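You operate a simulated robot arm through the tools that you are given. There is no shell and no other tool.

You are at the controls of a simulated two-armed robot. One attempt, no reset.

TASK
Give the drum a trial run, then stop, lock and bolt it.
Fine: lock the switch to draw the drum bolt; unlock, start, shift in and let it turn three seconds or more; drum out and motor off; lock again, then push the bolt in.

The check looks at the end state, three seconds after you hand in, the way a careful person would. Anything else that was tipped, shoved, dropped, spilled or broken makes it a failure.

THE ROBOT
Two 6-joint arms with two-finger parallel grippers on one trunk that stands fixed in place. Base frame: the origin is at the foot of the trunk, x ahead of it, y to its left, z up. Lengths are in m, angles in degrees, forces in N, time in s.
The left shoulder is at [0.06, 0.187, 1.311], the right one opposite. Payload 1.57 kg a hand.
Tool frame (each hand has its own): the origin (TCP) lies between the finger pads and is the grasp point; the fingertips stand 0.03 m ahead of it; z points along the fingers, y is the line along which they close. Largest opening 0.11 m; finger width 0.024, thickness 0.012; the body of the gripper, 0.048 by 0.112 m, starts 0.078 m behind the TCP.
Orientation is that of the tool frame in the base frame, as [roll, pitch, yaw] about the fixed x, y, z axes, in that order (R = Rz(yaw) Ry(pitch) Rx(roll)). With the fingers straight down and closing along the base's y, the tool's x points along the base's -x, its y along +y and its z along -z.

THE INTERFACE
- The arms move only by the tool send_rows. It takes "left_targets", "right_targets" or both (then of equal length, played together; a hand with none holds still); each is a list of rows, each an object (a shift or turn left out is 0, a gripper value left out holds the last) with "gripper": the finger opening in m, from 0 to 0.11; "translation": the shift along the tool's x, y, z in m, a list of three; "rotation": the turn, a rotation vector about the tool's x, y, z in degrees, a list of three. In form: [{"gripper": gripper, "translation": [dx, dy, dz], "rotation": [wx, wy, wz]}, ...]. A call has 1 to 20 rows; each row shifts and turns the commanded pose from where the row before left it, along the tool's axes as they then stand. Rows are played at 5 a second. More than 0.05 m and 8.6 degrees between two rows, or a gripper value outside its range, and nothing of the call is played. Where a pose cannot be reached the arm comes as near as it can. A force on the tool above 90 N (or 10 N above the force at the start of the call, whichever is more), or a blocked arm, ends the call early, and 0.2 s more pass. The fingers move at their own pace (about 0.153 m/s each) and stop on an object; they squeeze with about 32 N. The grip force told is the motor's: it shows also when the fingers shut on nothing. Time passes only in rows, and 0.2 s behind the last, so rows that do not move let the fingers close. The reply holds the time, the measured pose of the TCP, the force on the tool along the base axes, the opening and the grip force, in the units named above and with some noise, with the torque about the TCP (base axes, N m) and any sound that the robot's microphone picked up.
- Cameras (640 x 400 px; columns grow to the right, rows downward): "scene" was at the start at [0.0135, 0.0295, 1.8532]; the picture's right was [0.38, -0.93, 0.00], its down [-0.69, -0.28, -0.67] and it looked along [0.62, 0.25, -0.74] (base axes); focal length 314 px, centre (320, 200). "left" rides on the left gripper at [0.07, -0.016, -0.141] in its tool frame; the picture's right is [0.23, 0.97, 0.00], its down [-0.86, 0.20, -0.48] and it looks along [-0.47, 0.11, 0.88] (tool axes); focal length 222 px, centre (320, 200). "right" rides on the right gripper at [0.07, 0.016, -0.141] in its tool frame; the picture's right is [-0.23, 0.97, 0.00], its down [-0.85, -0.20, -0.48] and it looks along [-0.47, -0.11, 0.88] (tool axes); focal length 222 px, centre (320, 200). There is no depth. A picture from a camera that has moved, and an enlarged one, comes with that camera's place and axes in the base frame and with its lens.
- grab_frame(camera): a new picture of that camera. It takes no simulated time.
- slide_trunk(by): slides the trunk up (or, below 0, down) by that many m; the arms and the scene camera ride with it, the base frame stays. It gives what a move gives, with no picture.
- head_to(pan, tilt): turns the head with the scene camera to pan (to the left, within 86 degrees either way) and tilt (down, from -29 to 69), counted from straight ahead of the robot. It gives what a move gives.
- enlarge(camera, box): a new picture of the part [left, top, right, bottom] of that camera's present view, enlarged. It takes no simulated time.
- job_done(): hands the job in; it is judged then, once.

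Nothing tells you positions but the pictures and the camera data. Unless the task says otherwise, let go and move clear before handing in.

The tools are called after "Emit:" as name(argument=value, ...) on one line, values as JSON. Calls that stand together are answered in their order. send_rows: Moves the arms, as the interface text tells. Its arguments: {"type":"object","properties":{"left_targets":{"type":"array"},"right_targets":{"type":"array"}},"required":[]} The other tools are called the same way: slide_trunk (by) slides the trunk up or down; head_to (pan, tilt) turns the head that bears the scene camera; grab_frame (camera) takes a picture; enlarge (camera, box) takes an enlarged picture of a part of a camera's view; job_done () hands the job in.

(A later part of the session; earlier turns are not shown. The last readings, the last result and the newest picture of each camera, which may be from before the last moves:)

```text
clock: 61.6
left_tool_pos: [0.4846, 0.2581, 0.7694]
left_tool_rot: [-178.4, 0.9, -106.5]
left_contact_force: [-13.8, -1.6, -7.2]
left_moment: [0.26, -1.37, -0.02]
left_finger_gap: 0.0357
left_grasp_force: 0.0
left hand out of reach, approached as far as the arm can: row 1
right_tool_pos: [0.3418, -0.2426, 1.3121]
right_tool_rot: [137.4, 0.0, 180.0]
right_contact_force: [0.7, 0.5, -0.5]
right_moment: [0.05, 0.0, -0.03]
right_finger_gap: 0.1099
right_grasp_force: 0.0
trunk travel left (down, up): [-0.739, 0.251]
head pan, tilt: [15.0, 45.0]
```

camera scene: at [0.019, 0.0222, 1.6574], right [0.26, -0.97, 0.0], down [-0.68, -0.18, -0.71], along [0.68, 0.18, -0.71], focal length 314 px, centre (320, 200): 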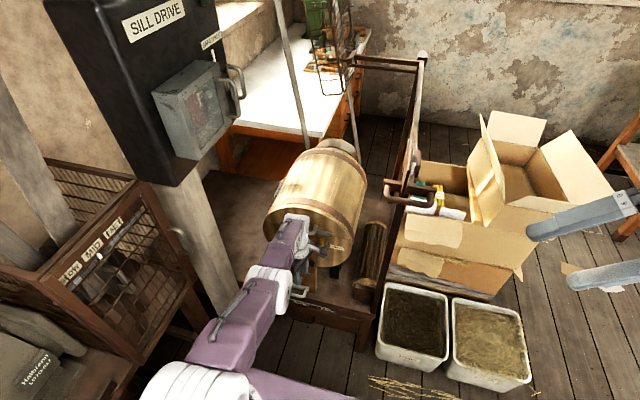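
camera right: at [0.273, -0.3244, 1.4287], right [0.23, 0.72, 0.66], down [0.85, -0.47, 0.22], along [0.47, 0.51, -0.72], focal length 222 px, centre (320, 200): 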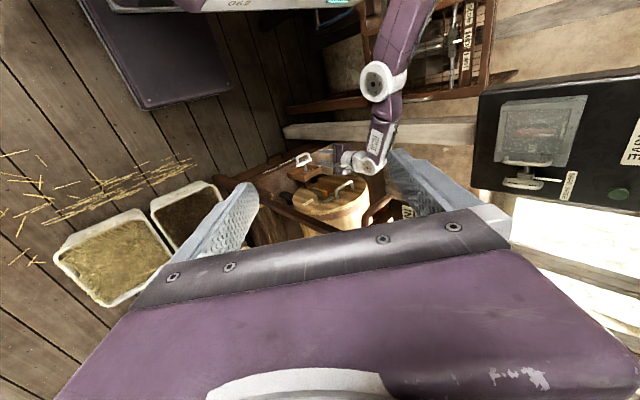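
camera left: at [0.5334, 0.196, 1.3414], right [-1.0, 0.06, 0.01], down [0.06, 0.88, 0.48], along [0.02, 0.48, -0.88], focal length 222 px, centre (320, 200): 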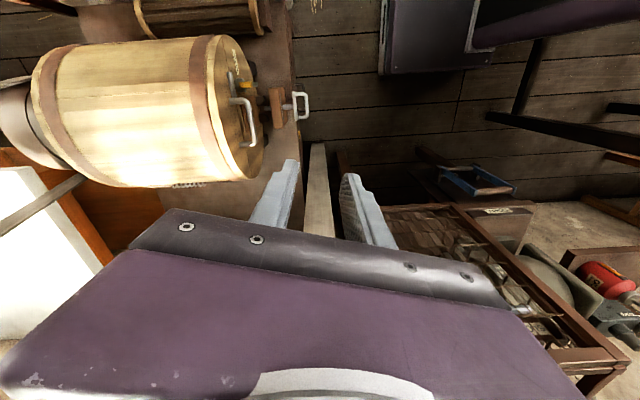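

It's freed and moved inward. There's a small force reading, so I'll hold and look.

Emit:
send_rows(left_targets=[{"translation": [0, 0, 0]}, {"translation": [0, 0, 0]}])

Emit:
enlarge(camera="right", box=[280, 0, 480, 220])

Emit:
grab_frame(camera="scene")

Emit:
grab_frame(camera="left")

```text
clock: 62.2
left_tool_pos: [0.4715, 0.2561, 0.7651]
left_tool_rot: [180.0, 0.1, -106.6]
left_contact_force: [0.2, 0.5, -0.4]
left_moment: [-0.03, 0.0, 0.03]
left_finger_gap: 0.0358
left_grasp_force: 0.1
right_tool_pos: [0.342, -0.2425, 1.3128]
right_tool_rot: [137.5, 0.0, 180.0]
right_contact_force: [-0.4, -0.3, 0.4]
right_moment: [0.03, -0.03, -0.02]
right_finger_gap: 0.1098
right_grasp_force: 0.2
trunk travel left (down, up): [-0.739, 0.251]
head pan, tilt: [15.0, 45.0]
```

```text
1.82 times, centred on (380, 110) of right
camera zoom: at [0.2726, -0.3254, 1.4285], right [0.23, 0.72, 0.66], down [0.85, -0.47, 0.22], along [0.47, 0.51, -0.72], focal length 404 px, centre (211, 364)
```

zoom: 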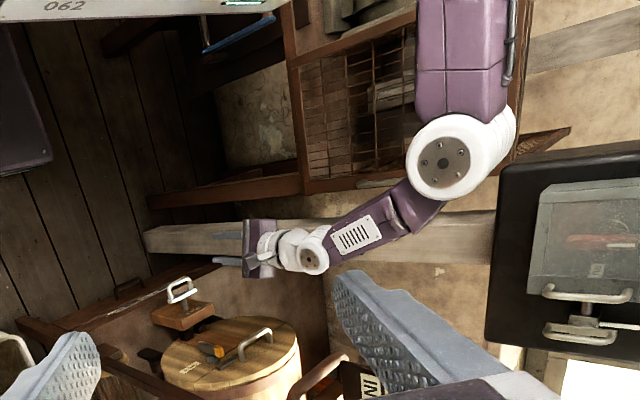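

```text
taken
camera scene: at [0.0185, 0.0209, 1.6574], right [0.26, -0.97, 0.0], down [-0.68, -0.18, -0.71], along [0.68, 0.18, -0.71], focal length 314 px, centre (320, 200)
```

scene: 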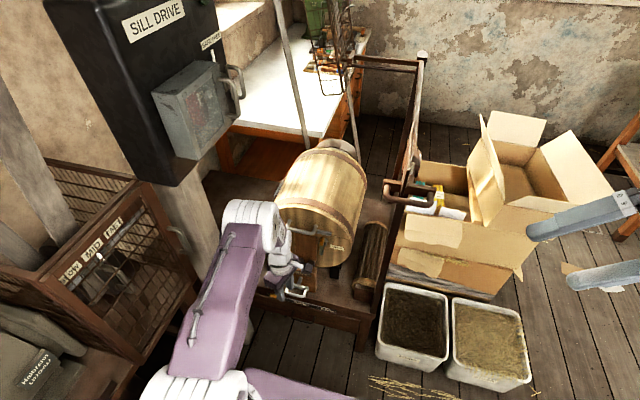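

```text
taken
camera left: at [0.4677, 0.1839, 0.9067], right [-1.0, 0.06, 0.0], down [0.05, 0.88, 0.48], along [0.03, 0.48, -0.88], focal length 222 px, centre (320, 200)
```

left: 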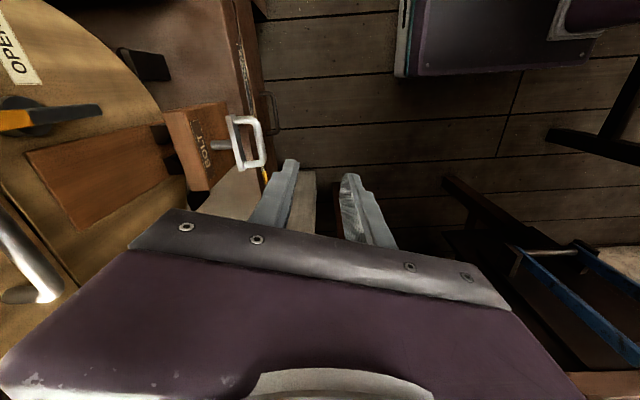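

The elbow is back in its proper posture. I'll undo the yaw, rise, tilt the fingers 20° forward (so the arm need not stretch), and lower the trunk again.

Emit:
send_rows(left_targets=[{"translation": [0, 0, -0.045], "rotation": [0, 0, -8.3]}, {"translation": [0, 0, -0.045], "rotation": [0, 0, -8.3]}, {"translation": [0, 0.01, -0.045]}, {"translation": [0, 0.01, -0.045]}, {"rotation": [6.7, 0, 0]}, {"rotation": [6.7, 0, 0]}, {"rotation": [6.6, 0, 0]}])

Emit:
slide_trunk(by=-0.25)

Emit:
grab_frame(camera="left")

Emit:
grab_frame(camera="scene")

Emit:
grab_frame(camera="right")

```text
clock: 63.8
left_tool_pos: [0.4509, 0.2484, 0.9425]
left_tool_rot: [-164.1, -1.7, -90.6]
left_contact_force: [-0.5, -0.1, -1.1]
left_moment: [0.01, -0.03, 0.01]
left_finger_gap: 0.036
left_grasp_force: 0.0
left hand out of reach, approached as far as the arm can: row 7
right_tool_pos: [0.3423, -0.2432, 1.3113]
right_tool_rot: [137.4, 0.0, 180.0]
right_contact_force: [-0.4, -0.2, 0.2]
right_moment: [0.01, 0.01, -0.01]
right_finger_gap: 0.1101
right_grasp_force: 0.1
trunk travel left (down, up): [-0.739, 0.251]
head pan, tilt: [15.0, 45.0]
```

```text
clock: 66.4
left_tool_pos: [0.4521, 0.2464, 0.6945]
left_tool_rot: [-164.0, -1.6, -90.5]
left_contact_force: [0.1, 0.1, -0.3]
left_moment: [0.0, 0.04, 0.0]
left_finger_gap: 0.0361
left_grasp_force: 0.0
right_tool_pos: [0.3422, -0.2428, 1.0606]
right_tool_rot: [137.4, 0.0, -180.0]
right_contact_force: [-0.3, -0.2, -0.9]
right_moment: [0.0, 0.04, 0.05]
right_finger_gap: 0.1101
right_grasp_force: 0.1
trunk travel left (down, up): [-0.489, 0.501]
head pan, tilt: [15.0, 45.0]
```

```text
taken
camera left: at [0.4293, 0.181, 0.8361], right [-0.94, -0.23, -0.26], down [-0.31, 0.87, 0.38], along [0.14, 0.44, -0.89], focal length 222 px, centre (320, 200)
```

left: 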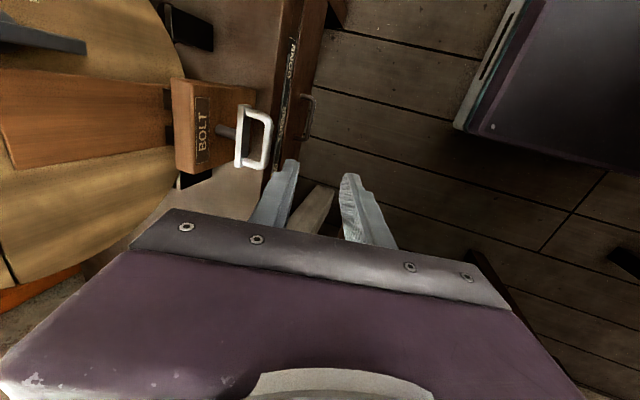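

```text
taken
camera scene: at [0.0191, 0.0207, 1.4074], right [0.26, -0.97, 0.0], down [-0.68, -0.18, -0.71], along [0.68, 0.18, -0.71], focal length 314 px, centre (320, 200)
```

scene: 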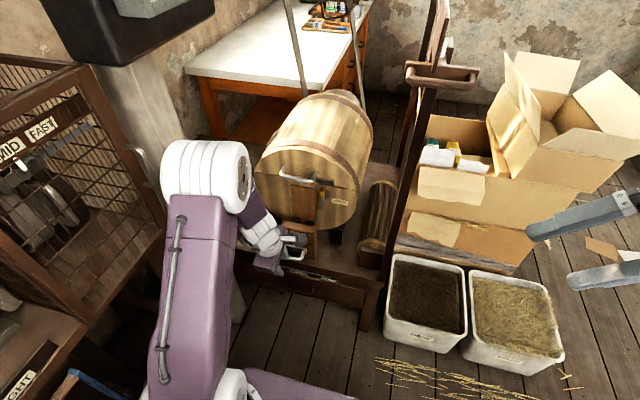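

```text
taken
camera right: at [0.2731, -0.3256, 1.1783], right [0.23, 0.72, 0.66], down [0.85, -0.47, 0.22], along [0.47, 0.51, -0.72], focal length 222 px, centre (320, 200)
```

right: 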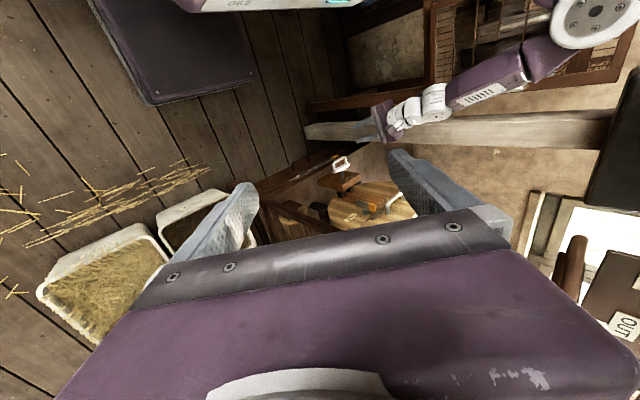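

The hand tilts 16° here, which suffices. The handle bar is now at about (0.571, 0.262, 0.547). I'll move to a point above it along the finger direction.

Emit:
send_rows(left_targets=[{"gripper": 0.03, "translation": [-0.0054, -0.0234, 0.0279]}, {"translation": [-0.0054, -0.0234, 0.0279]}, {"translation": [-0.0054, -0.0234, 0.0279]}])

Emit:
grab_frame(camera="left")

Emit:
enlarge(camera="left", box=[220, 80, 400, 240])

Emit:
enlarge(camera="right", box=[270, 100, 430, 240])

```text
clock: 67.2
left_tool_pos: [0.5447, 0.2593, 0.6309]
left_tool_rot: [-164.1, -1.8, -90.7]
left_contact_force: [0.2, 0.2, -0.5]
left_moment: [-0.01, 0.05, -0.01]
left_finger_gap: 0.03
left_grasp_force: 0.0
right_tool_pos: [0.3435, -0.2419, 1.0614]
right_tool_rot: [137.4, -0.1, -180.0]
right_contact_force: [-0.1, 0.1, 0.2]
right_moment: [0.01, 0.01, 0.01]
right_finger_gap: 0.11
right_grasp_force: 0.0
trunk travel left (down, up): [-0.489, 0.501]
head pan, tilt: [15.0, 45.0]
```

```text
taken
camera left: at [0.5219, 0.1937, 0.7737], right [-0.94, -0.23, -0.26], down [-0.31, 0.87, 0.38], along [0.14, 0.44, -0.89], focal length 222 px, centre (320, 200)
```

left: 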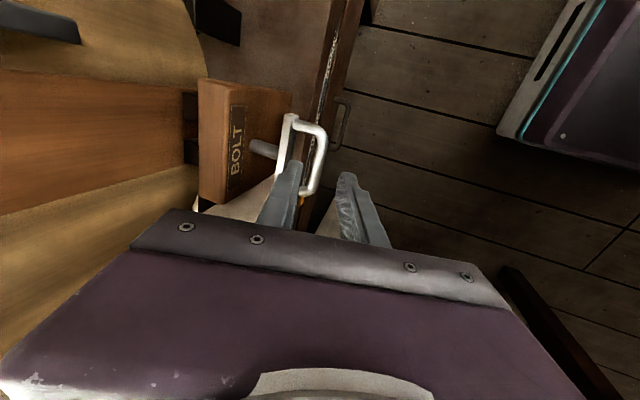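

```text
2.50 times, centred on (310, 160) of left
camera zoom: at [0.5219, 0.1937, 0.7737], right [-0.94, -0.23, -0.26], down [-0.31, 0.87, 0.38], along [0.14, 0.44, -0.89], focal length 555 px, centre (345, 300)
```

zoom: 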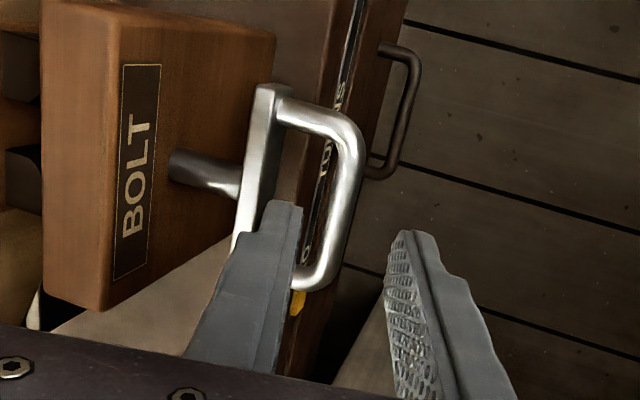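

```text
2.86 times, centred on (350, 170) of right
camera zoom: at [0.2742, -0.3252, 1.1782], right [0.23, 0.72, 0.66], down [0.86, -0.47, 0.22], along [0.47, 0.51, -0.72], focal length 635 px, centre (234, 286)
```

zoom: 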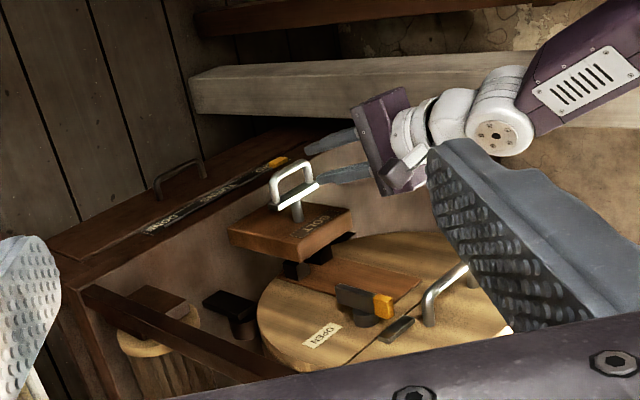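

Lined up with the loop. I'll slide the fingers down along their axis around the bar.

Emit:
send_rows(left_targets=[{"translation": [-0.003, 0.004, 0.02]}, {"translation": [0, 0, 0.02]}, {"translation": [0, 0, 0.02]}, {"translation": [0, 0, 0.02]}])

Emit:
enlarge(camera="left", box=[220, 80, 400, 240])

Emit:
enlarge(camera="right", box=[270, 100, 430, 240])

```text
clock: 68.2
left_tool_pos: [0.5614, 0.2608, 0.5508]
left_tool_rot: [-164.1, -1.7, -90.7]
left_contact_force: [-0.6, 0.3, 0.5]
left_moment: [0.01, 0.0, 0.02]
left_finger_gap: 0.03
left_grasp_force: 0.1
right_tool_pos: [0.3428, -0.2423, 1.0608]
right_tool_rot: [137.5, 0.0, 180.0]
right_contact_force: [0.6, 0.2, -0.1]
right_moment: [0.03, 0.0, 0.02]
right_finger_gap: 0.1098
right_grasp_force: 0.0
trunk travel left (down, up): [-0.489, 0.501]
head pan, tilt: [15.0, 45.0]
```

```text
2.50 times, centred on (310, 160) of left
camera zoom: at [0.537, 0.1944, 0.6947], right [-0.94, -0.22, -0.26], down [-0.31, 0.87, 0.38], along [0.14, 0.44, -0.89], focal length 555 px, centre (345, 300)
```

zoom: 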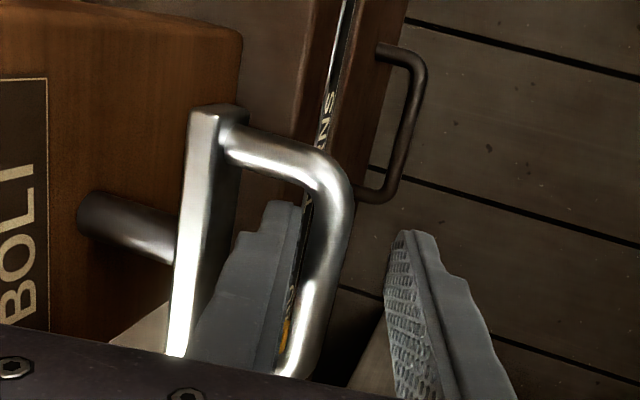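

```text
2.86 times, centred on (350, 170) of right
camera zoom: at [0.2736, -0.3255, 1.1783], right [0.23, 0.72, 0.66], down [0.86, -0.47, 0.22], along [0.47, 0.51, -0.72], focal length 635 px, centre (234, 286)
```

zoom: 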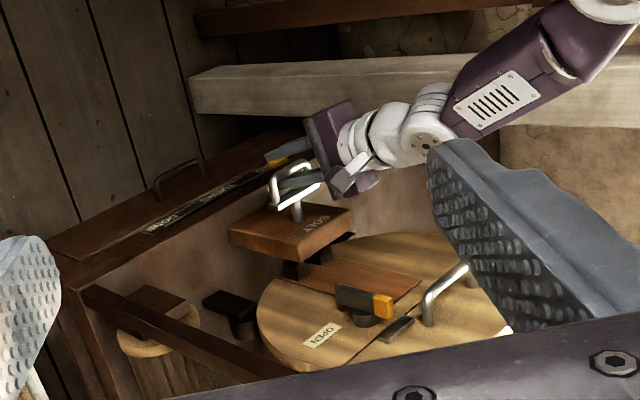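

The far finger is inside the loop. I'll grip and pull straight toward the robot.

Emit:
send_rows(left_targets=[{"gripper": 0.0}, {"gripper": 0.0}, {"gripper": 0.0}, {"translation": [0, 0.0096, -0.0027]}, {"translation": [0, 0.0096, -0.0027]}, {"translation": [0, 0.0096, -0.0027]}])

Emit:
enlarge(camera="left", box=[160, 60, 400, 240])

Emit:
enlarge(camera="right", box=[270, 100, 430, 240])

```text
clock: 69.6
left_tool_pos: [0.5447, 0.2629, 0.5578]
left_tool_rot: [-162.9, -1.1, -90.5]
left_contact_force: [65.3, -12.9, 0.1]
left_moment: [-0.06, -0.9, 0.72]
left_finger_gap: 0.0156
left_grasp_force: 31.8
right_tool_pos: [0.3484, -0.243, 1.0602]
right_tool_rot: [137.4, -0.3, -180.0]
right_contact_force: [0.8, -1.3, 0.1]
right_moment: [0.0, -0.01, 0.0]
right_finger_gap: 0.1101
right_grasp_force: 0.0
trunk travel left (down, up): [-0.489, 0.501]
head pan, tilt: [15.0, 45.0]
```

```text
2.22 times, centred on (280, 150) of left
camera zoom: at [0.5177, 0.195, 0.6983], right [-0.93, -0.22, -0.28], down [-0.32, 0.87, 0.38], along [0.16, 0.45, -0.88], focal length 494 px, centre (409, 311)
```

zoom: 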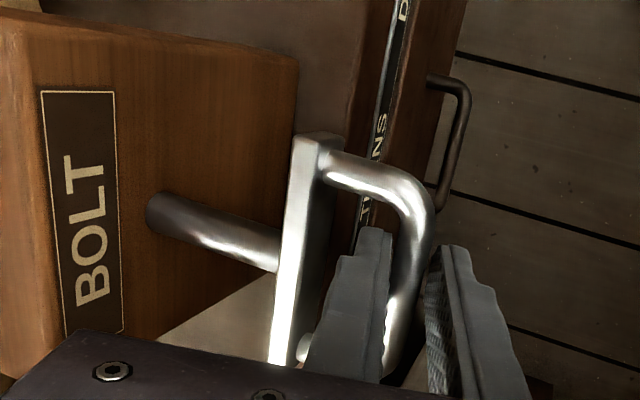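

```text
2.86 times, centred on (350, 170) of right
camera zoom: at [0.2795, -0.3267, 1.1764], right [0.23, 0.72, 0.66], down [0.86, -0.47, 0.21], along [0.46, 0.51, -0.72], focal length 635 px, centre (234, 286)
```

zoom: 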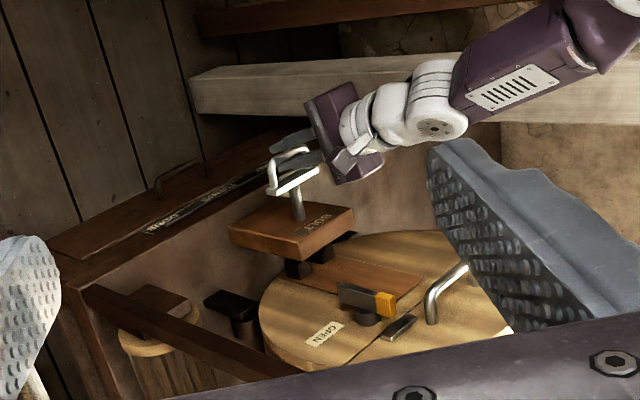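

The bolt came about 4 cm and hit a firm stop (65 N): fully drawn. I'll relax, open, and lift out along the finger axis.

Emit:
send_rows(left_targets=[{"translation": [0, -0.012, 0.0034]}, {"gripper": 0.03}, {"gripper": 0.03}, {"gripper": 0.03}])

Emit:
enlarge(camera="left", box=[160, 60, 400, 240])

```text
clock: 70.6
left_tool_pos: [0.5421, 0.2609, 0.5531]
left_tool_rot: [-164.1, -1.7, -90.6]
left_contact_force: [-0.3, 0.2, -0.2]
left_moment: [-0.01, 0.02, 0.0]
left_finger_gap: 0.0302
left_grasp_force: 0.0
right_tool_pos: [0.3427, -0.2417, 1.0618]
right_tool_rot: [137.5, 0.0, 180.0]
right_contact_force: [0.6, 0.0, 0.2]
right_moment: [0.02, -0.02, -0.01]
right_finger_gap: 0.1099
right_grasp_force: 0.0
trunk travel left (down, up): [-0.489, 0.501]
head pan, tilt: [15.0, 45.0]
```

```text
2.22 times, centred on (280, 150) of left
camera zoom: at [0.5193, 0.1947, 0.6958], right [-0.94, -0.23, -0.26], down [-0.31, 0.87, 0.38], along [0.14, 0.44, -0.89], focal length 494 px, centre (409, 311)
```

zoom: 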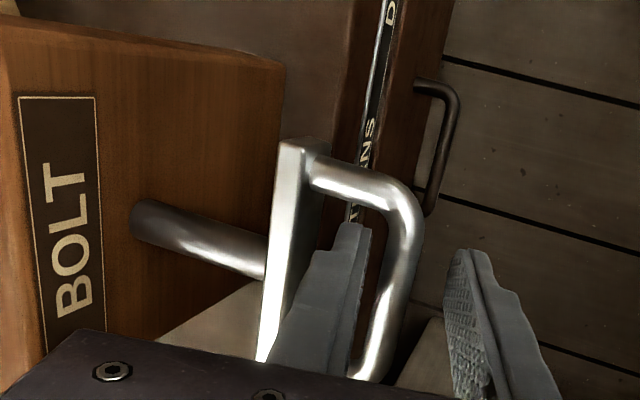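

Now I'll lift out and look at the bolt and drum front.

Emit:
send_rows(left_targets=[{"translation": [0, 0, -0.03]}, {"translation": [0, 0, -0.04]}, {"translation": [0, 0.02, -0.04]}, {"translation": [0, 0.03, -0.03]}, {"translation": [0, 0.01, -0.04]}, {"translation": [0, 0.01, -0.04]}])

Emit:
enlarge(camera="left", box=[60, 0, 340, 200])

Emit:
enlarge(camera="right", box=[270, 100, 430, 240])

Emit:
grab_frame(camera="scene")

```text
clock: 72.0
left_tool_pos: [0.4148, 0.267, 0.7477]
left_tool_rot: [-164.0, -1.7, -90.6]
left_contact_force: [1.3, -0.2, 0.4]
left_moment: [0.0, 0.0, 0.0]
left_finger_gap: 0.03
left_grasp_force: 0.0
right_tool_pos: [0.3403, -0.2431, 1.0623]
right_tool_rot: [137.5, 0.1, 180.0]
right_contact_force: [0.2, 0.1, 0.3]
right_moment: [0.0, 0.0, -0.01]
right_finger_gap: 0.1103
right_grasp_force: 0.1
trunk travel left (down, up): [-0.489, 0.501]
head pan, tilt: [15.0, 45.0]
```

```text
2.00 times, centred on (200, 100) of left
camera zoom: at [0.3919, 0.2008, 0.8888], right [-0.94, -0.23, -0.26], down [-0.31, 0.87, 0.38], along [0.14, 0.44, -0.89], focal length 444 px, centre (560, 400)
```

zoom: 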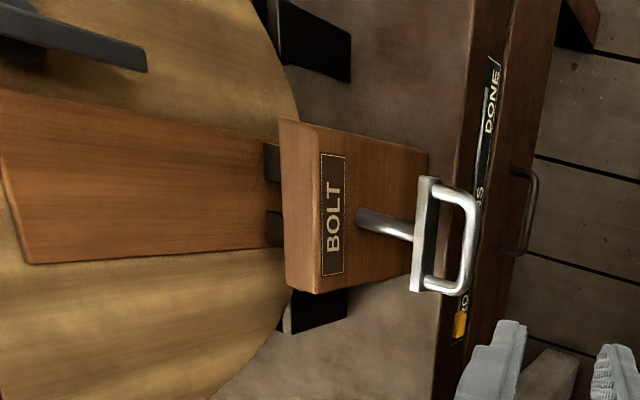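

```text
2.86 times, centred on (350, 170) of right
camera zoom: at [0.2718, -0.326, 1.1785], right [0.23, 0.72, 0.66], down [0.85, -0.47, 0.22], along [0.47, 0.51, -0.72], focal length 635 px, centre (234, 286)
```

zoom: 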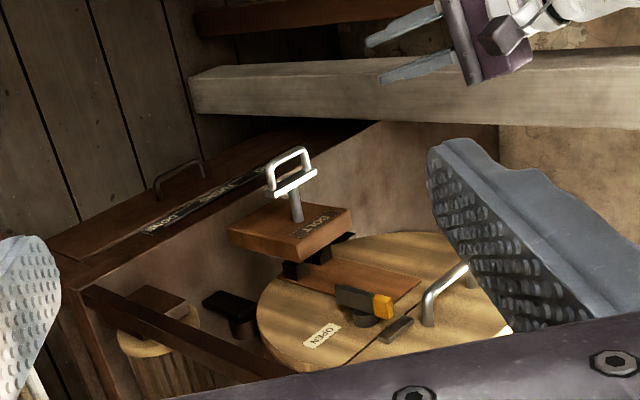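

```text
taken
camera scene: at [0.0176, 0.0203, 1.4074], right [0.26, -0.97, 0.0], down [-0.68, -0.18, -0.71], along [0.68, 0.18, -0.71], focal length 314 px, centre (320, 200)
```

scene: 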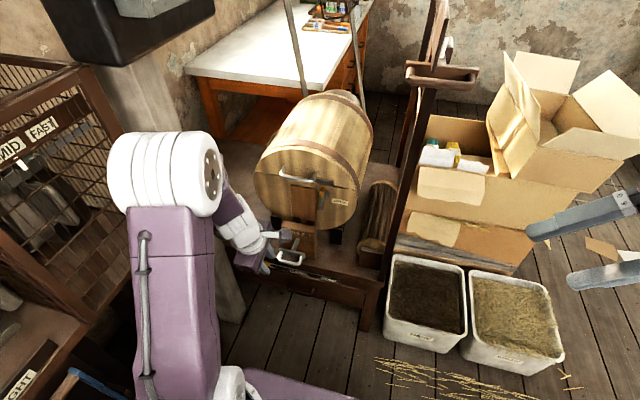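

The bolt is fully out of the fork. I'll tuck the left hand inward and raise the trunk back to panel height.

Emit:
send_rows(left_targets=[{"translation": [0.045, 0, -0.01]}, {"translation": [0.045, 0, -0.01], "rotation": [-8, 0, 0]}, {"translation": [0, -0.01, -0.03], "rotation": [-8, 0, 0]}])

Emit:
slide_trunk(by=0.45)

Emit:
grab_frame(camera="scene")

Emit:
grab_frame(camera="right")

```text
clock: 72.8
left_tool_pos: [0.4149, 0.177, 0.7975]
left_tool_rot: [179.8, -1.7, -90.6]
left_contact_force: [1.0, 0.2, 0.0]
left_moment: [0.0, 0.0, 0.0]
left_finger_gap: 0.0301
left_grasp_force: 0.1
right_tool_pos: [0.3432, -0.2411, 1.0607]
right_tool_rot: [137.5, 0.1, 180.0]
right_contact_force: [-0.1, 0.5, 0.4]
right_moment: [0.0, 0.05, -0.01]
right_finger_gap: 0.1101
right_grasp_force: 0.0
trunk travel left (down, up): [-0.489, 0.501]
head pan, tilt: [15.0, 45.0]
```

```text
refused: 0.45 is not a number from -0.4 to 0.4
```

```text
taken
camera scene: at [0.0193, 0.0212, 1.4074], right [0.26, -0.97, 0.0], down [-0.68, -0.18, -0.71], along [0.68, 0.18, -0.71], focal length 314 px, centre (320, 200)
```

scene: 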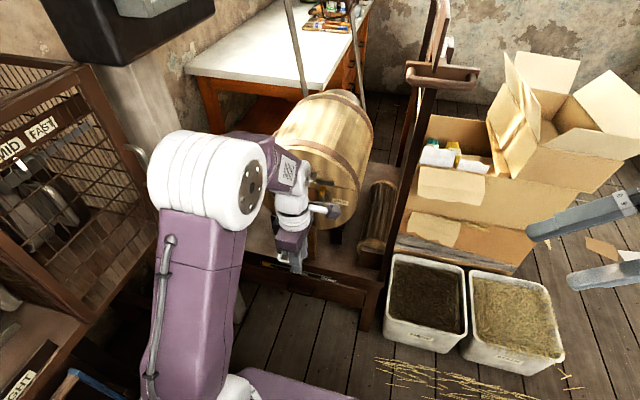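

```text
taken
camera right: at [0.2733, -0.3252, 1.1783], right [0.23, 0.72, 0.66], down [0.86, -0.47, 0.22], along [0.47, 0.51, -0.72], focal length 222 px, centre (320, 200)
```

right: 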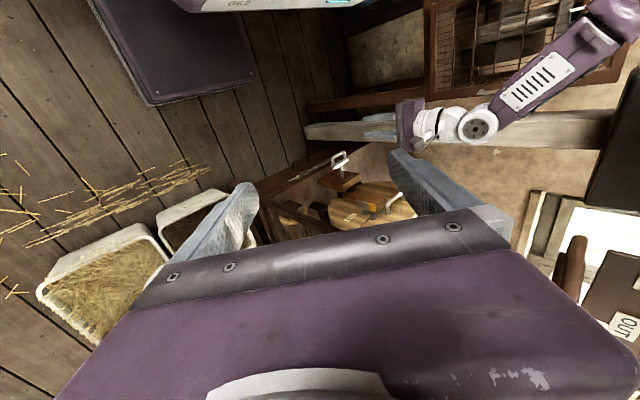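

The trunk step limit is 0.4 m; I'll raise in two steps.

Emit:
slide_trunk(by=0.25)

Emit:
slide_trunk(by=0.2)

Emit:
head_to(pan=30, tilt=42)

Emit:
grab_frame(camera="scene")

Emit:
enlarge(camera="right", box=[360, 20, 600, 220])

```text
clock: 75.4
left_tool_pos: [0.4149, 0.1776, 1.0481]
left_tool_rot: [179.9, -1.7, -90.6]
left_contact_force: [0.2, -0.1, 0.7]
left_moment: [-0.01, 0.0, 0.01]
left_finger_gap: 0.0299
left_grasp_force: 0.0
right_tool_pos: [0.3425, -0.2429, 1.3117]
right_tool_rot: [137.5, -0.1, -180.0]
right_contact_force: [-0.2, 0.2, -0.3]
right_moment: [0.02, 0.0, 0.01]
right_finger_gap: 0.11
right_grasp_force: 0.1
trunk travel left (down, up): [-0.739, 0.251]
head pan, tilt: [15.0, 45.0]
```

```text
clock: 77.5
left_tool_pos: [0.4163, 0.1768, 1.2479]
left_tool_rot: [179.9, -1.6, -90.6]
left_contact_force: [0.3, 0.6, -0.2]
left_moment: [0.0, -0.02, -0.03]
left_finger_gap: 0.0301
left_grasp_force: 0.1
right_tool_pos: [0.3434, -0.2424, 1.5119]
right_tool_rot: [137.6, 0.0, -180.0]
right_contact_force: [0.3, 0.6, 0.1]
right_moment: [-0.01, 0.02, 0.02]
right_finger_gap: 0.1099
right_grasp_force: 0.1
trunk travel left (down, up): [-0.939, 0.051]
head pan, tilt: [15.0, 45.0]
```

```text
clock: 78.3
left_tool_pos: [0.4158, 0.1775, 1.2479]
left_tool_rot: [179.9, -1.6, -90.5]
left_contact_force: [-0.5, 0.5, 0.2]
left_moment: [-0.03, -0.01, -0.02]
left_finger_gap: 0.0301
left_grasp_force: 0.0
right_tool_pos: [0.3428, -0.2421, 1.5119]
right_tool_rot: [137.5, 0.1, 180.0]
right_contact_force: [0.2, 0.9, 0.7]
right_moment: [0.0, -0.03, 0.0]
right_finger_gap: 0.1097
right_grasp_force: 0.0
trunk travel left (down, up): [-0.939, 0.051]
head pan, tilt: [30.0, 42.0]
```

```text
taken
camera scene: at [0.0131, 0.0415, 1.8617], right [0.5, -0.87, 0.0], down [-0.58, -0.33, -0.74], along [0.64, 0.37, -0.67], focal length 314 px, centre (320, 200)
```

scene: 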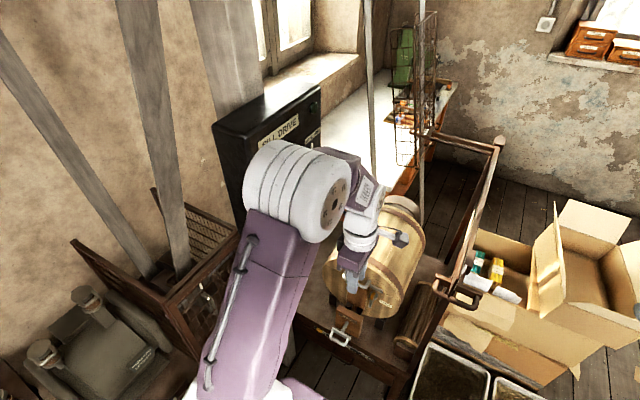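

```text
2.00 times, centred on (480, 120) of right
camera zoom: at [0.2732, -0.3256, 1.6283], right [0.23, 0.72, 0.66], down [0.85, -0.47, 0.22], along [0.47, 0.51, -0.72], focal length 444 px, centre (0, 360)
```

zoom: 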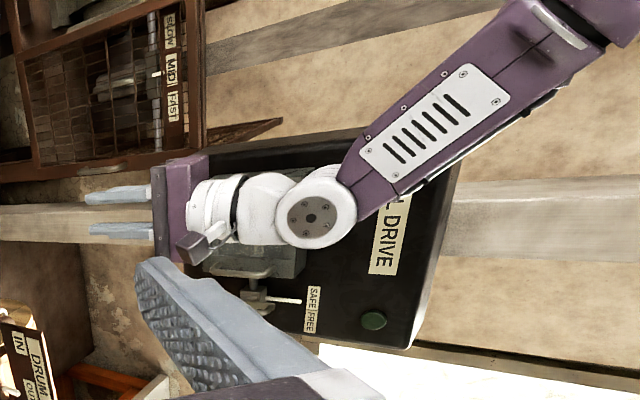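

Back at panel height. I'll raise and re-orient the left hand toward the panel for unlocking.

Emit:
send_rows(left_targets=[{"translation": [0, 0, -0.045], "gripper": 0.04}, {"translation": [0, 0, -0.045]}, {"translation": [0, 0, -0.045]}, {"translation": [0, 0, -0.045]}, {"rotation": [0, 0, 8.3]}, {"rotation": [0, 0, 8.3]}, {"rotation": [0, 0, 8.0]}, {"rotation": [0, -8.5, 0]}, {"rotation": [0, -8.5, 0]}, {"rotation": [0, -8.5, 0]}, {"rotation": [0, -8.5, 0]}, {"rotation": [0, -8.5, 0]}, {"rotation": [0, -8.5, 0]}, {"rotation": [0, -8.5, 0]}, {"rotation": [0, -2.1, 0]}])

Emit:
grab_frame(camera="left")

Emit:
grab_frame(camera="scene")

```text
clock: 81.5
left_tool_pos: [0.4165, 0.1825, 1.4289]
left_tool_rot: [-178.7, 60.1, -114.1]
left_contact_force: [0.5, 0.5, -0.1]
left_moment: [0.04, 0.0, -0.02]
left_finger_gap: 0.0399
left_grasp_force: 0.1
right_tool_pos: [0.3424, -0.2419, 1.5119]
right_tool_rot: [137.5, 0.1, -180.0]
right_contact_force: [-0.5, -0.1, -0.4]
right_moment: [-0.02, 0.03, -0.04]
right_finger_gap: 0.1099
right_grasp_force: 0.2
trunk travel left (down, up): [-0.939, 0.051]
head pan, tilt: [30.0, 42.0]
```

```text
taken
camera left: at [0.3645, 0.0328, 1.4388], right [-0.93, 0.31, -0.21], down [-0.19, 0.1, 0.98], along [0.33, 0.95, -0.03], focal length 222 px, centre (320, 200)
```

left: 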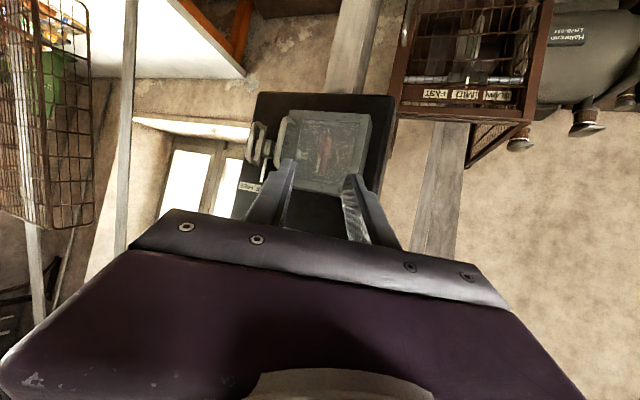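

```text
taken
camera scene: at [0.013, 0.0411, 1.8617], right [0.5, -0.87, 0.0], down [-0.58, -0.33, -0.74], along [0.64, 0.37, -0.67], focal length 314 px, centre (320, 200)
```

scene: 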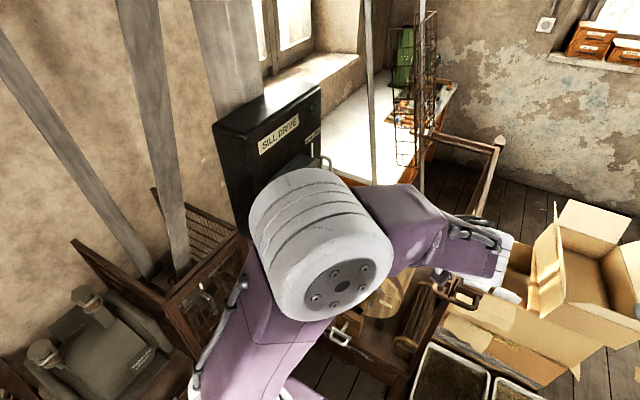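

I'll move to the pre-approach point in front of the lock handle (now at x≈0.62).

Emit:
send_rows(left_targets=[{"translation": [-0.0153, -0.0258, 0.0266]}, {"translation": [-0.0153, -0.0258, 0.0266]}, {"translation": [-0.0153, -0.0258, 0.0266]}, {"translation": [-0.0153, -0.0258, 0.0266]}, {"translation": [-0.0153, -0.0258, 0.0266]}, {"translation": [0.0106, 0.0057, 0.0206]}, {"translation": [0.0106, 0.0056, 0.0206]}])

Emit:
enlarge(camera="left", box=[200, 60, 440, 240])

```text
clock: 83.1
left_tool_pos: [0.5977, 0.2953, 1.3897]
left_tool_rot: [-178.8, 60.0, -114.1]
left_contact_force: [-0.7, -1.1, 0.4]
left_moment: [-0.01, -0.02, 0.0]
left_finger_gap: 0.0402
left_grasp_force: 0.1
right_tool_pos: [0.3421, -0.2417, 1.5129]
right_tool_rot: [137.5, 0.0, -179.9]
right_contact_force: [-0.1, 0.0, -0.1]
right_moment: [-0.02, -0.02, 0.0]
right_finger_gap: 0.1097
right_grasp_force: 0.1
trunk travel left (down, up): [-0.939, 0.051]
head pan, tilt: [30.0, 42.0]
```

```text
2.22 times, centred on (320, 150) of left
camera zoom: at [0.5462, 0.1461, 1.3999], right [-0.93, 0.31, -0.21], down [-0.18, 0.1, 0.98], along [0.33, 0.94, -0.04], focal length 494 px, centre (320, 311)
```

zoom: 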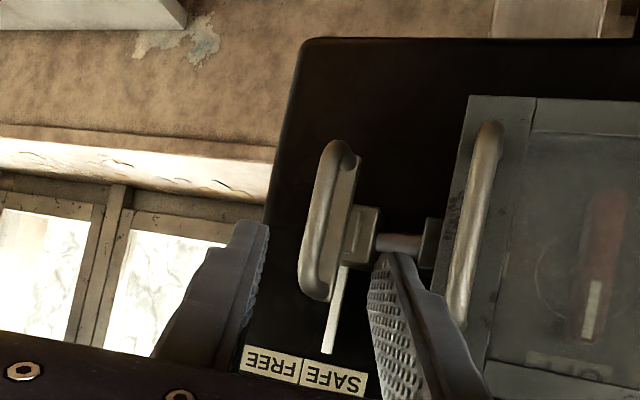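

The pointer reads SAFE and the bar is centred between the fingers. I'll advance and grip.

Emit:
send_rows(left_targets=[{"translation": [0, -0.002, 0.021]}, {"translation": [0, 0, 0.021]}, {"translation": [0, 0, 0.021]}, {"gripper": 0.0}, {"gripper": 0.0}, {"gripper": 0.0}])

Emit:
enlarge(camera="left", box=[200, 60, 440, 240])

```text
clock: 84.5
left_tool_pos: [0.6227, 0.3421, 1.3587]
left_tool_rot: [-178.9, 59.9, -114.1]
left_contact_force: [-3.1, 3.2, -3.9]
left_moment: [0.31, -0.05, 0.15]
left_finger_gap: 0.0093
left_grasp_force: 28.0
right_tool_pos: [0.3413, -0.2409, 1.5125]
right_tool_rot: [137.5, 0.0, 179.9]
right_contact_force: [0.0, -1.0, -0.2]
right_moment: [0.0, 0.01, 0.01]
right_finger_gap: 0.1103
right_grasp_force: 0.0
trunk travel left (down, up): [-0.939, 0.051]
head pan, tilt: [30.0, 42.0]
```

```text
2.22 times, centred on (320, 150) of left
camera zoom: at [0.5714, 0.1938, 1.3692], right [-0.93, 0.31, -0.21], down [-0.18, 0.1, 0.98], along [0.32, 0.95, -0.04], focal length 494 px, centre (320, 311)
```

zoom: 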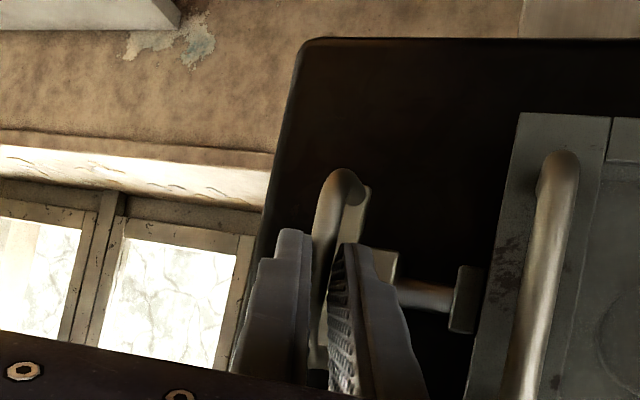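

Gripped. I'll slide the lock toward +x (FREE).

Emit:
send_rows(left_targets=[{"translation": [-0.002, -0.0091, 0.0035]}, {"translation": [-0.002, -0.0091, 0.0035]}, {"translation": [-0.002, -0.0091, 0.0035]}, {"translation": [-0.002, -0.0091, 0.0035]}])

Emit:
enlarge(camera="left", box=[200, 60, 440, 240])

```text
clock: 85.5
left_tool_pos: [0.6569, 0.3429, 1.358]
left_tool_rot: [-178.8, 59.8, -113.8]
left_contact_force: [-21.7, -3.2, -9.1]
left_moment: [0.07, 0.06, 0.44]
left_finger_gap: 0.0095
left_grasp_force: 27.7
right_tool_pos: [0.337, -0.2406, 1.5123]
right_tool_rot: [137.7, 0.2, -179.9]
right_contact_force: [0.6, 0.3, -0.8]
right_moment: [0.0, 0.02, 0.0]
right_finger_gap: 0.1101
right_grasp_force: 0.0
trunk travel left (down, up): [-0.939, 0.051]
head pan, tilt: [30.0, 42.0]
```

```text
2.22 times, centred on (320, 150) of left
camera zoom: at [0.6054, 0.1936, 1.3697], right [-0.93, 0.31, -0.21], down [-0.18, 0.1, 0.98], along [0.32, 0.95, -0.04], focal length 494 px, centre (320, 311)
```

zoom: 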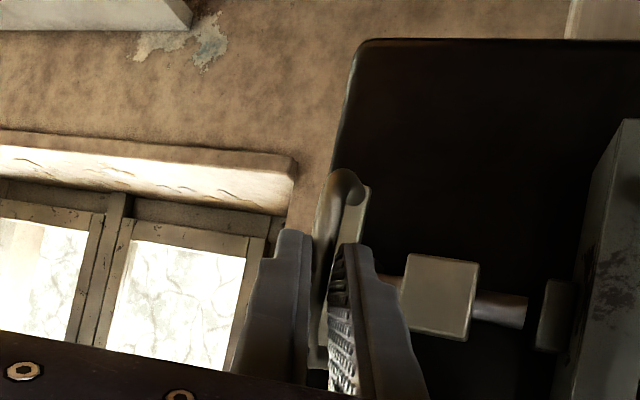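

The slide is back at its FREE stop. I'll release and back away, then go to the hood handle.

Emit:
send_rows(left_targets=[{"translation": [0.001, 0.0045, -0.0018]}, {"gripper": 0.04}, {"gripper": 0.04}, {"translation": [0, 0, -0.03]}, {"translation": [0, 0, -0.04]}])

Emit:
grab_frame(camera="left")

Emit:
enlarge(camera="left", box=[240, 60, 480, 240])

```text
clock: 86.7
left_tool_pos: [0.633, 0.2838, 1.3944]
left_tool_rot: [-178.9, 60.2, -114.2]
left_contact_force: [0.2, -0.1, -0.7]
left_moment: [0.05, -0.02, 0.02]
left_finger_gap: 0.0401
left_grasp_force: 0.0
right_tool_pos: [0.3427, -0.2454, 1.5108]
right_tool_rot: [137.4, 0.0, -180.0]
right_contact_force: [0.1, -0.8, 0.4]
right_moment: [0.04, 0.01, -0.04]
right_finger_gap: 0.1101
right_grasp_force: 0.0
trunk travel left (down, up): [-0.939, 0.051]
head pan, tilt: [30.0, 42.0]
```

```text
taken
camera left: at [0.581, 0.1338, 1.4046], right [-0.93, 0.31, -0.21], down [-0.18, 0.1, 0.98], along [0.33, 0.94, -0.03], focal length 222 px, centre (320, 200)
```

left: 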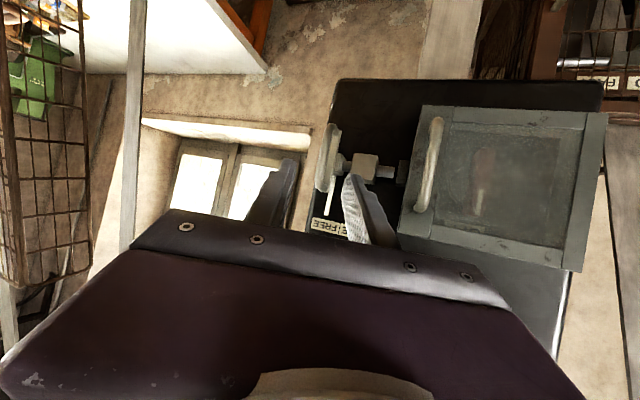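

```text
2.22 times, centred on (360, 150) of left
camera zoom: at [0.581, 0.1338, 1.4046], right [-0.93, 0.31, -0.21], down [-0.18, 0.1, 0.98], along [0.33, 0.94, -0.03], focal length 494 px, centre (231, 311)
```

zoom: 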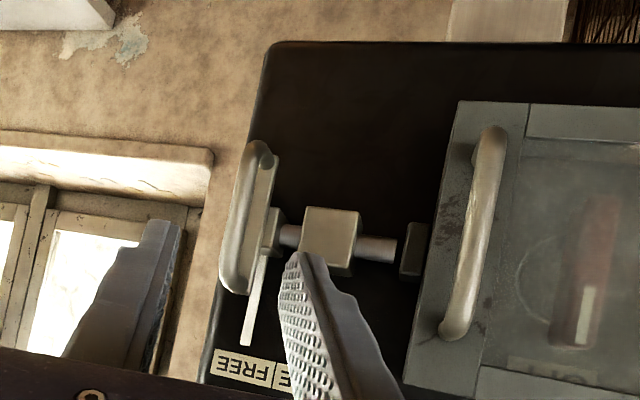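

Pointer reads FREE. The hood's handle bar is at about (0.558, 0.343), z 1.31–1.39. I'll move in front of it.

Emit:
send_rows(left_targets=[{"translation": [0.0075, 0.0308, -0.0107]}, {"translation": [0.0075, 0.0308, -0.0107]}, {"translation": [0.0075, 0.0308, -0.0107]}])

Emit:
enlarge(camera="left", box=[200, 60, 440, 240])

```text
clock: 87.5
left_tool_pos: [0.5309, 0.291, 1.3908]
left_tool_rot: [-178.6, 60.1, -113.9]
left_contact_force: [-0.1, -0.7, -0.8]
left_moment: [0.0, -0.02, -0.01]
left_finger_gap: 0.0399
left_grasp_force: 0.1
right_tool_pos: [0.3412, -0.2432, 1.5118]
right_tool_rot: [137.5, 0.1, 180.0]
right_contact_force: [-0.8, -0.3, -0.3]
right_moment: [0.0, -0.04, -0.05]
right_finger_gap: 0.11
right_grasp_force: 0.1
trunk travel left (down, up): [-0.939, 0.051]
head pan, tilt: [30.0, 42.0]
```

```text
2.22 times, centred on (320, 150) of left
camera zoom: at [0.48, 0.1417, 1.4017], right [-0.93, 0.31, -0.21], down [-0.19, 0.1, 0.98], along [0.33, 0.94, -0.04], focal length 494 px, centre (320, 311)
```

zoom: 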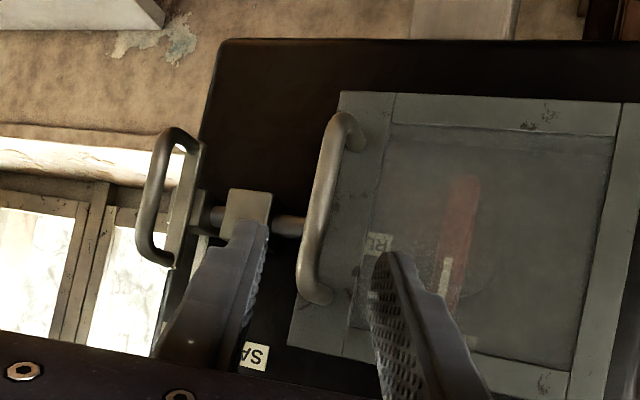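

Bar centred. I'll advance and grip it.

Emit:
send_rows(left_targets=[{"translation": [0, -0.003, 0.018]}, {"translation": [0, -0.001, 0.018]}, {"translation": [0, 0, 0.018]}, {"gripper": 0.0}, {"gripper": 0.0}, {"gripper": 0.0}])

Emit:
enlarge(camera="left", box=[200, 60, 440, 240])

```text
clock: 88.9
left_tool_pos: [0.555, 0.3346, 1.3629]
left_tool_rot: [-178.8, 59.9, -114.0]
left_contact_force: [-13.3, 4.2, -10.3]
left_moment: [0.21, 0.23, 0.19]
left_finger_gap: 0.0096
left_grasp_force: 28.0
right_tool_pos: [0.3398, -0.2399, 1.512]
right_tool_rot: [137.6, 0.1, 180.0]
right_contact_force: [0.0, -0.2, -0.2]
right_moment: [0.0, 0.01, 0.01]
right_finger_gap: 0.1098
right_grasp_force: 0.2
trunk travel left (down, up): [-0.939, 0.051]
head pan, tilt: [30.0, 42.0]
```

```text
2.22 times, centred on (320, 150) of left
camera zoom: at [0.5026, 0.1846, 1.3739], right [-0.93, 0.31, -0.21], down [-0.18, 0.1, 0.98], along [0.32, 0.95, -0.04], focal length 494 px, centre (320, 311)
```

zoom: 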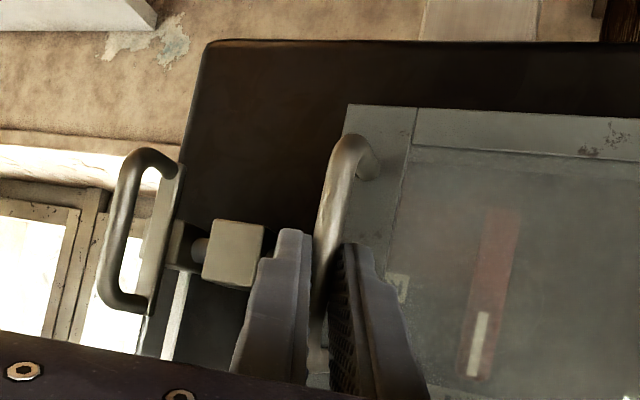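

Gripped. I'll swing the hood open along its arc, first five steps.

Emit:
send_rows(left_targets=[{"translation": [0.009, 0.003, -0.0157]}, {"translation": [0.0087, 0.0052, -0.0152]}, {"translation": [0.0084, 0.0073, -0.0146]}, {"translation": [0.0079, 0.0093, -0.0137]}, {"translation": [0.0072, 0.0111, -0.0126]}])

Emit:
grab_frame(camera="left")

Emit:
enlarge(camera="right", box=[360, 40, 600, 220])

```text
clock: 90.1
left_tool_pos: [0.4883, 0.2731, 1.3629]
left_tool_rot: [-178.5, 60.2, -114.0]
left_contact_force: [-3.5, 7.9, -0.7]
left_moment: [0.52, 0.62, -0.05]
left_finger_gap: 0.01
left_grasp_force: 28.0
right_tool_pos: [0.3408, -0.2397, 1.5121]
right_tool_rot: [137.6, 0.0, -179.9]
right_contact_force: [-1.0, -0.7, -1.2]
right_moment: [0.0, -0.04, -0.03]
right_finger_gap: 0.1103
right_grasp_force: 0.2
trunk travel left (down, up): [-0.939, 0.051]
head pan, tilt: [30.0, 42.0]
```

```text
taken
camera left: at [0.4358, 0.1237, 1.374], right [-0.93, 0.31, -0.21], down [-0.19, 0.1, 0.98], along [0.33, 0.94, -0.04], focal length 222 px, centre (320, 200)
```

left: 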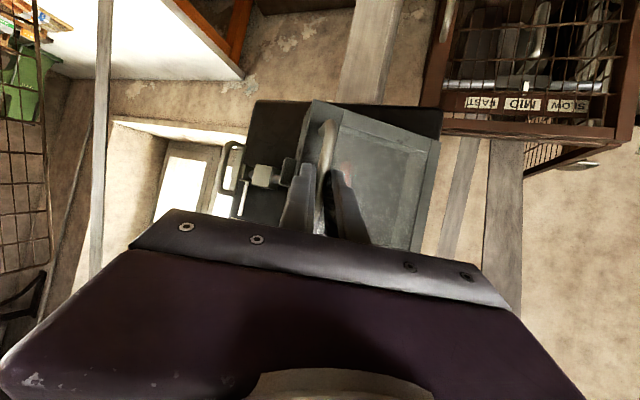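

```text
2.22 times, centred on (480, 130) of right
camera zoom: at [0.2707, -0.3236, 1.6293], right [0.23, 0.72, 0.66], down [0.85, -0.47, 0.22], along [0.47, 0.51, -0.72], focal length 494 px, centre (-36, 356)
```

zoom: 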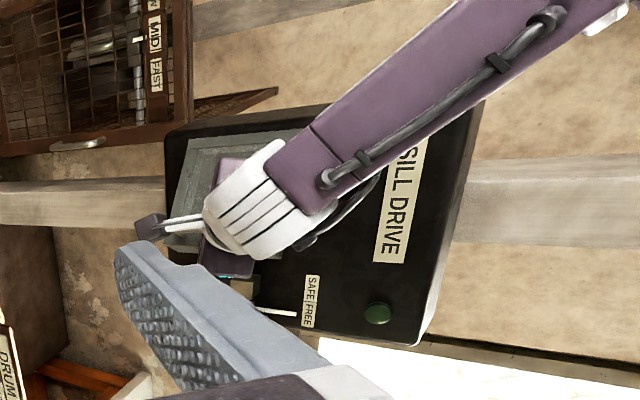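

The hood is opening smoothly. I'll continue the arc.

Emit:
send_rows(left_targets=[{"translation": [0.0066, 0.0127, -0.0114]}, {"translation": [0.0057, 0.0144, -0.0099]}, {"translation": [0.0048, 0.0155, -0.0083]}, {"translation": [0.0038, 0.0167, -0.0067]}, {"translation": [0.0027, 0.0174, -0.0048]}])

Emit:
grab_frame(camera="left")

Emit:
grab_frame(camera="scene")

```text
clock: 91.3
left_tool_pos: [0.3966, 0.2582, 1.3618]
left_tool_rot: [-178.7, 60.1, -114.1]
left_contact_force: [-1.5, -6.5, 10.7]
left_moment: [1.03, 0.38, -0.09]
left_finger_gap: 0.01
left_grasp_force: 28.3
right_tool_pos: [0.3408, -0.2452, 1.5105]
right_tool_rot: [137.5, 0.1, -180.0]
right_contact_force: [-0.4, -0.2, 0.0]
right_moment: [-0.01, 0.0, 0.02]
right_finger_gap: 0.1102
right_grasp_force: 0.1
trunk travel left (down, up): [-0.939, 0.051]
head pan, tilt: [30.0, 42.0]
```

```text
taken
camera left: at [0.3453, 0.1085, 1.3726], right [-0.93, 0.31, -0.21], down [-0.19, 0.1, 0.98], along [0.33, 0.94, -0.03], focal length 222 px, centre (320, 200)
```

left: 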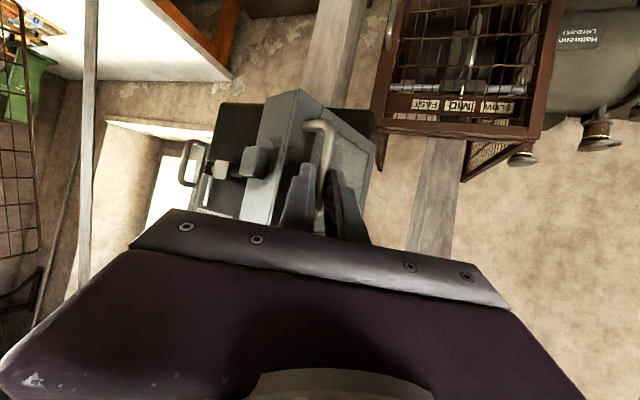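

```text
taken
camera scene: at [0.0104, 0.0381, 1.8618], right [0.5, -0.87, 0.0], down [-0.58, -0.33, -0.74], along [0.64, 0.37, -0.67], focal length 314 px, centre (320, 200)
```

scene: 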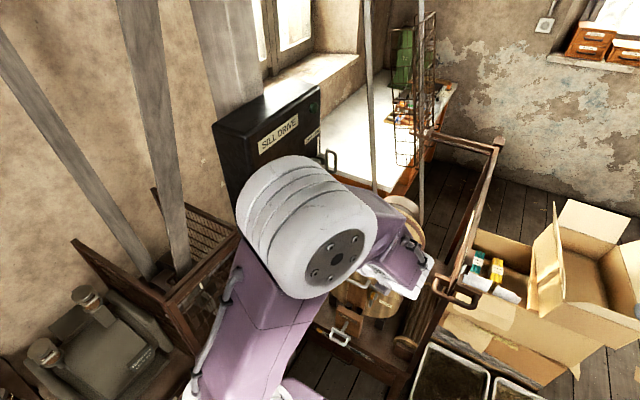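

The hood is open about 70°. I'll let go of its handle, retreat, and turn the hand downward to push it fully open from the inside.

Emit:
send_rows(left_targets=[{"gripper": 0.04}, {"gripper": 0.04}, {"translation": [0, 0, -0.03]}, {"translation": [0, 0, -0.04]}, {"translation": [0, 0, -0.04]}])

Emit:
enlarge(camera="left", box=[160, 60, 440, 240])

```text
clock: 92.5
left_tool_pos: [0.3597, 0.1741, 1.4167]
left_tool_rot: [-178.8, 60.1, -114.2]
left_contact_force: [-0.3, 0.1, -0.5]
left_moment: [-0.03, 0.0, 0.02]
left_finger_gap: 0.0399
left_grasp_force: 0.0
right_tool_pos: [0.3416, -0.2431, 1.5114]
right_tool_rot: [137.4, 0.1, 180.0]
right_contact_force: [-0.1, 0.2, 0.8]
right_moment: [0.0, 0.01, 0.01]
right_finger_gap: 0.11
right_grasp_force: 0.0
trunk travel left (down, up): [-0.939, 0.051]
head pan, tilt: [30.0, 42.0]
```

```text
2.22 times, centred on (300, 150) of left
camera zoom: at [0.3066, 0.0248, 1.428], right [-0.93, 0.31, -0.21], down [-0.18, 0.1, 0.98], along [0.32, 0.95, -0.04], focal length 494 px, centre (364, 311)
```

zoom: 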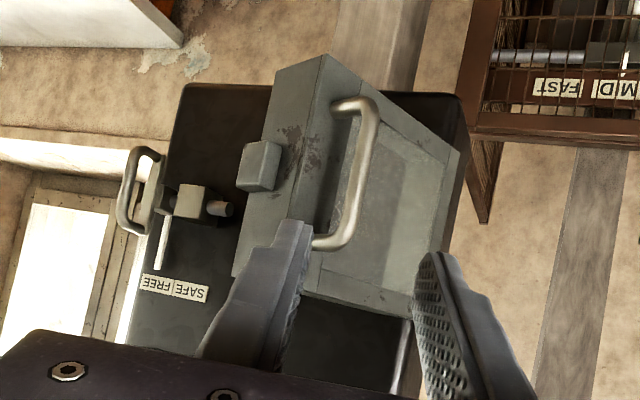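

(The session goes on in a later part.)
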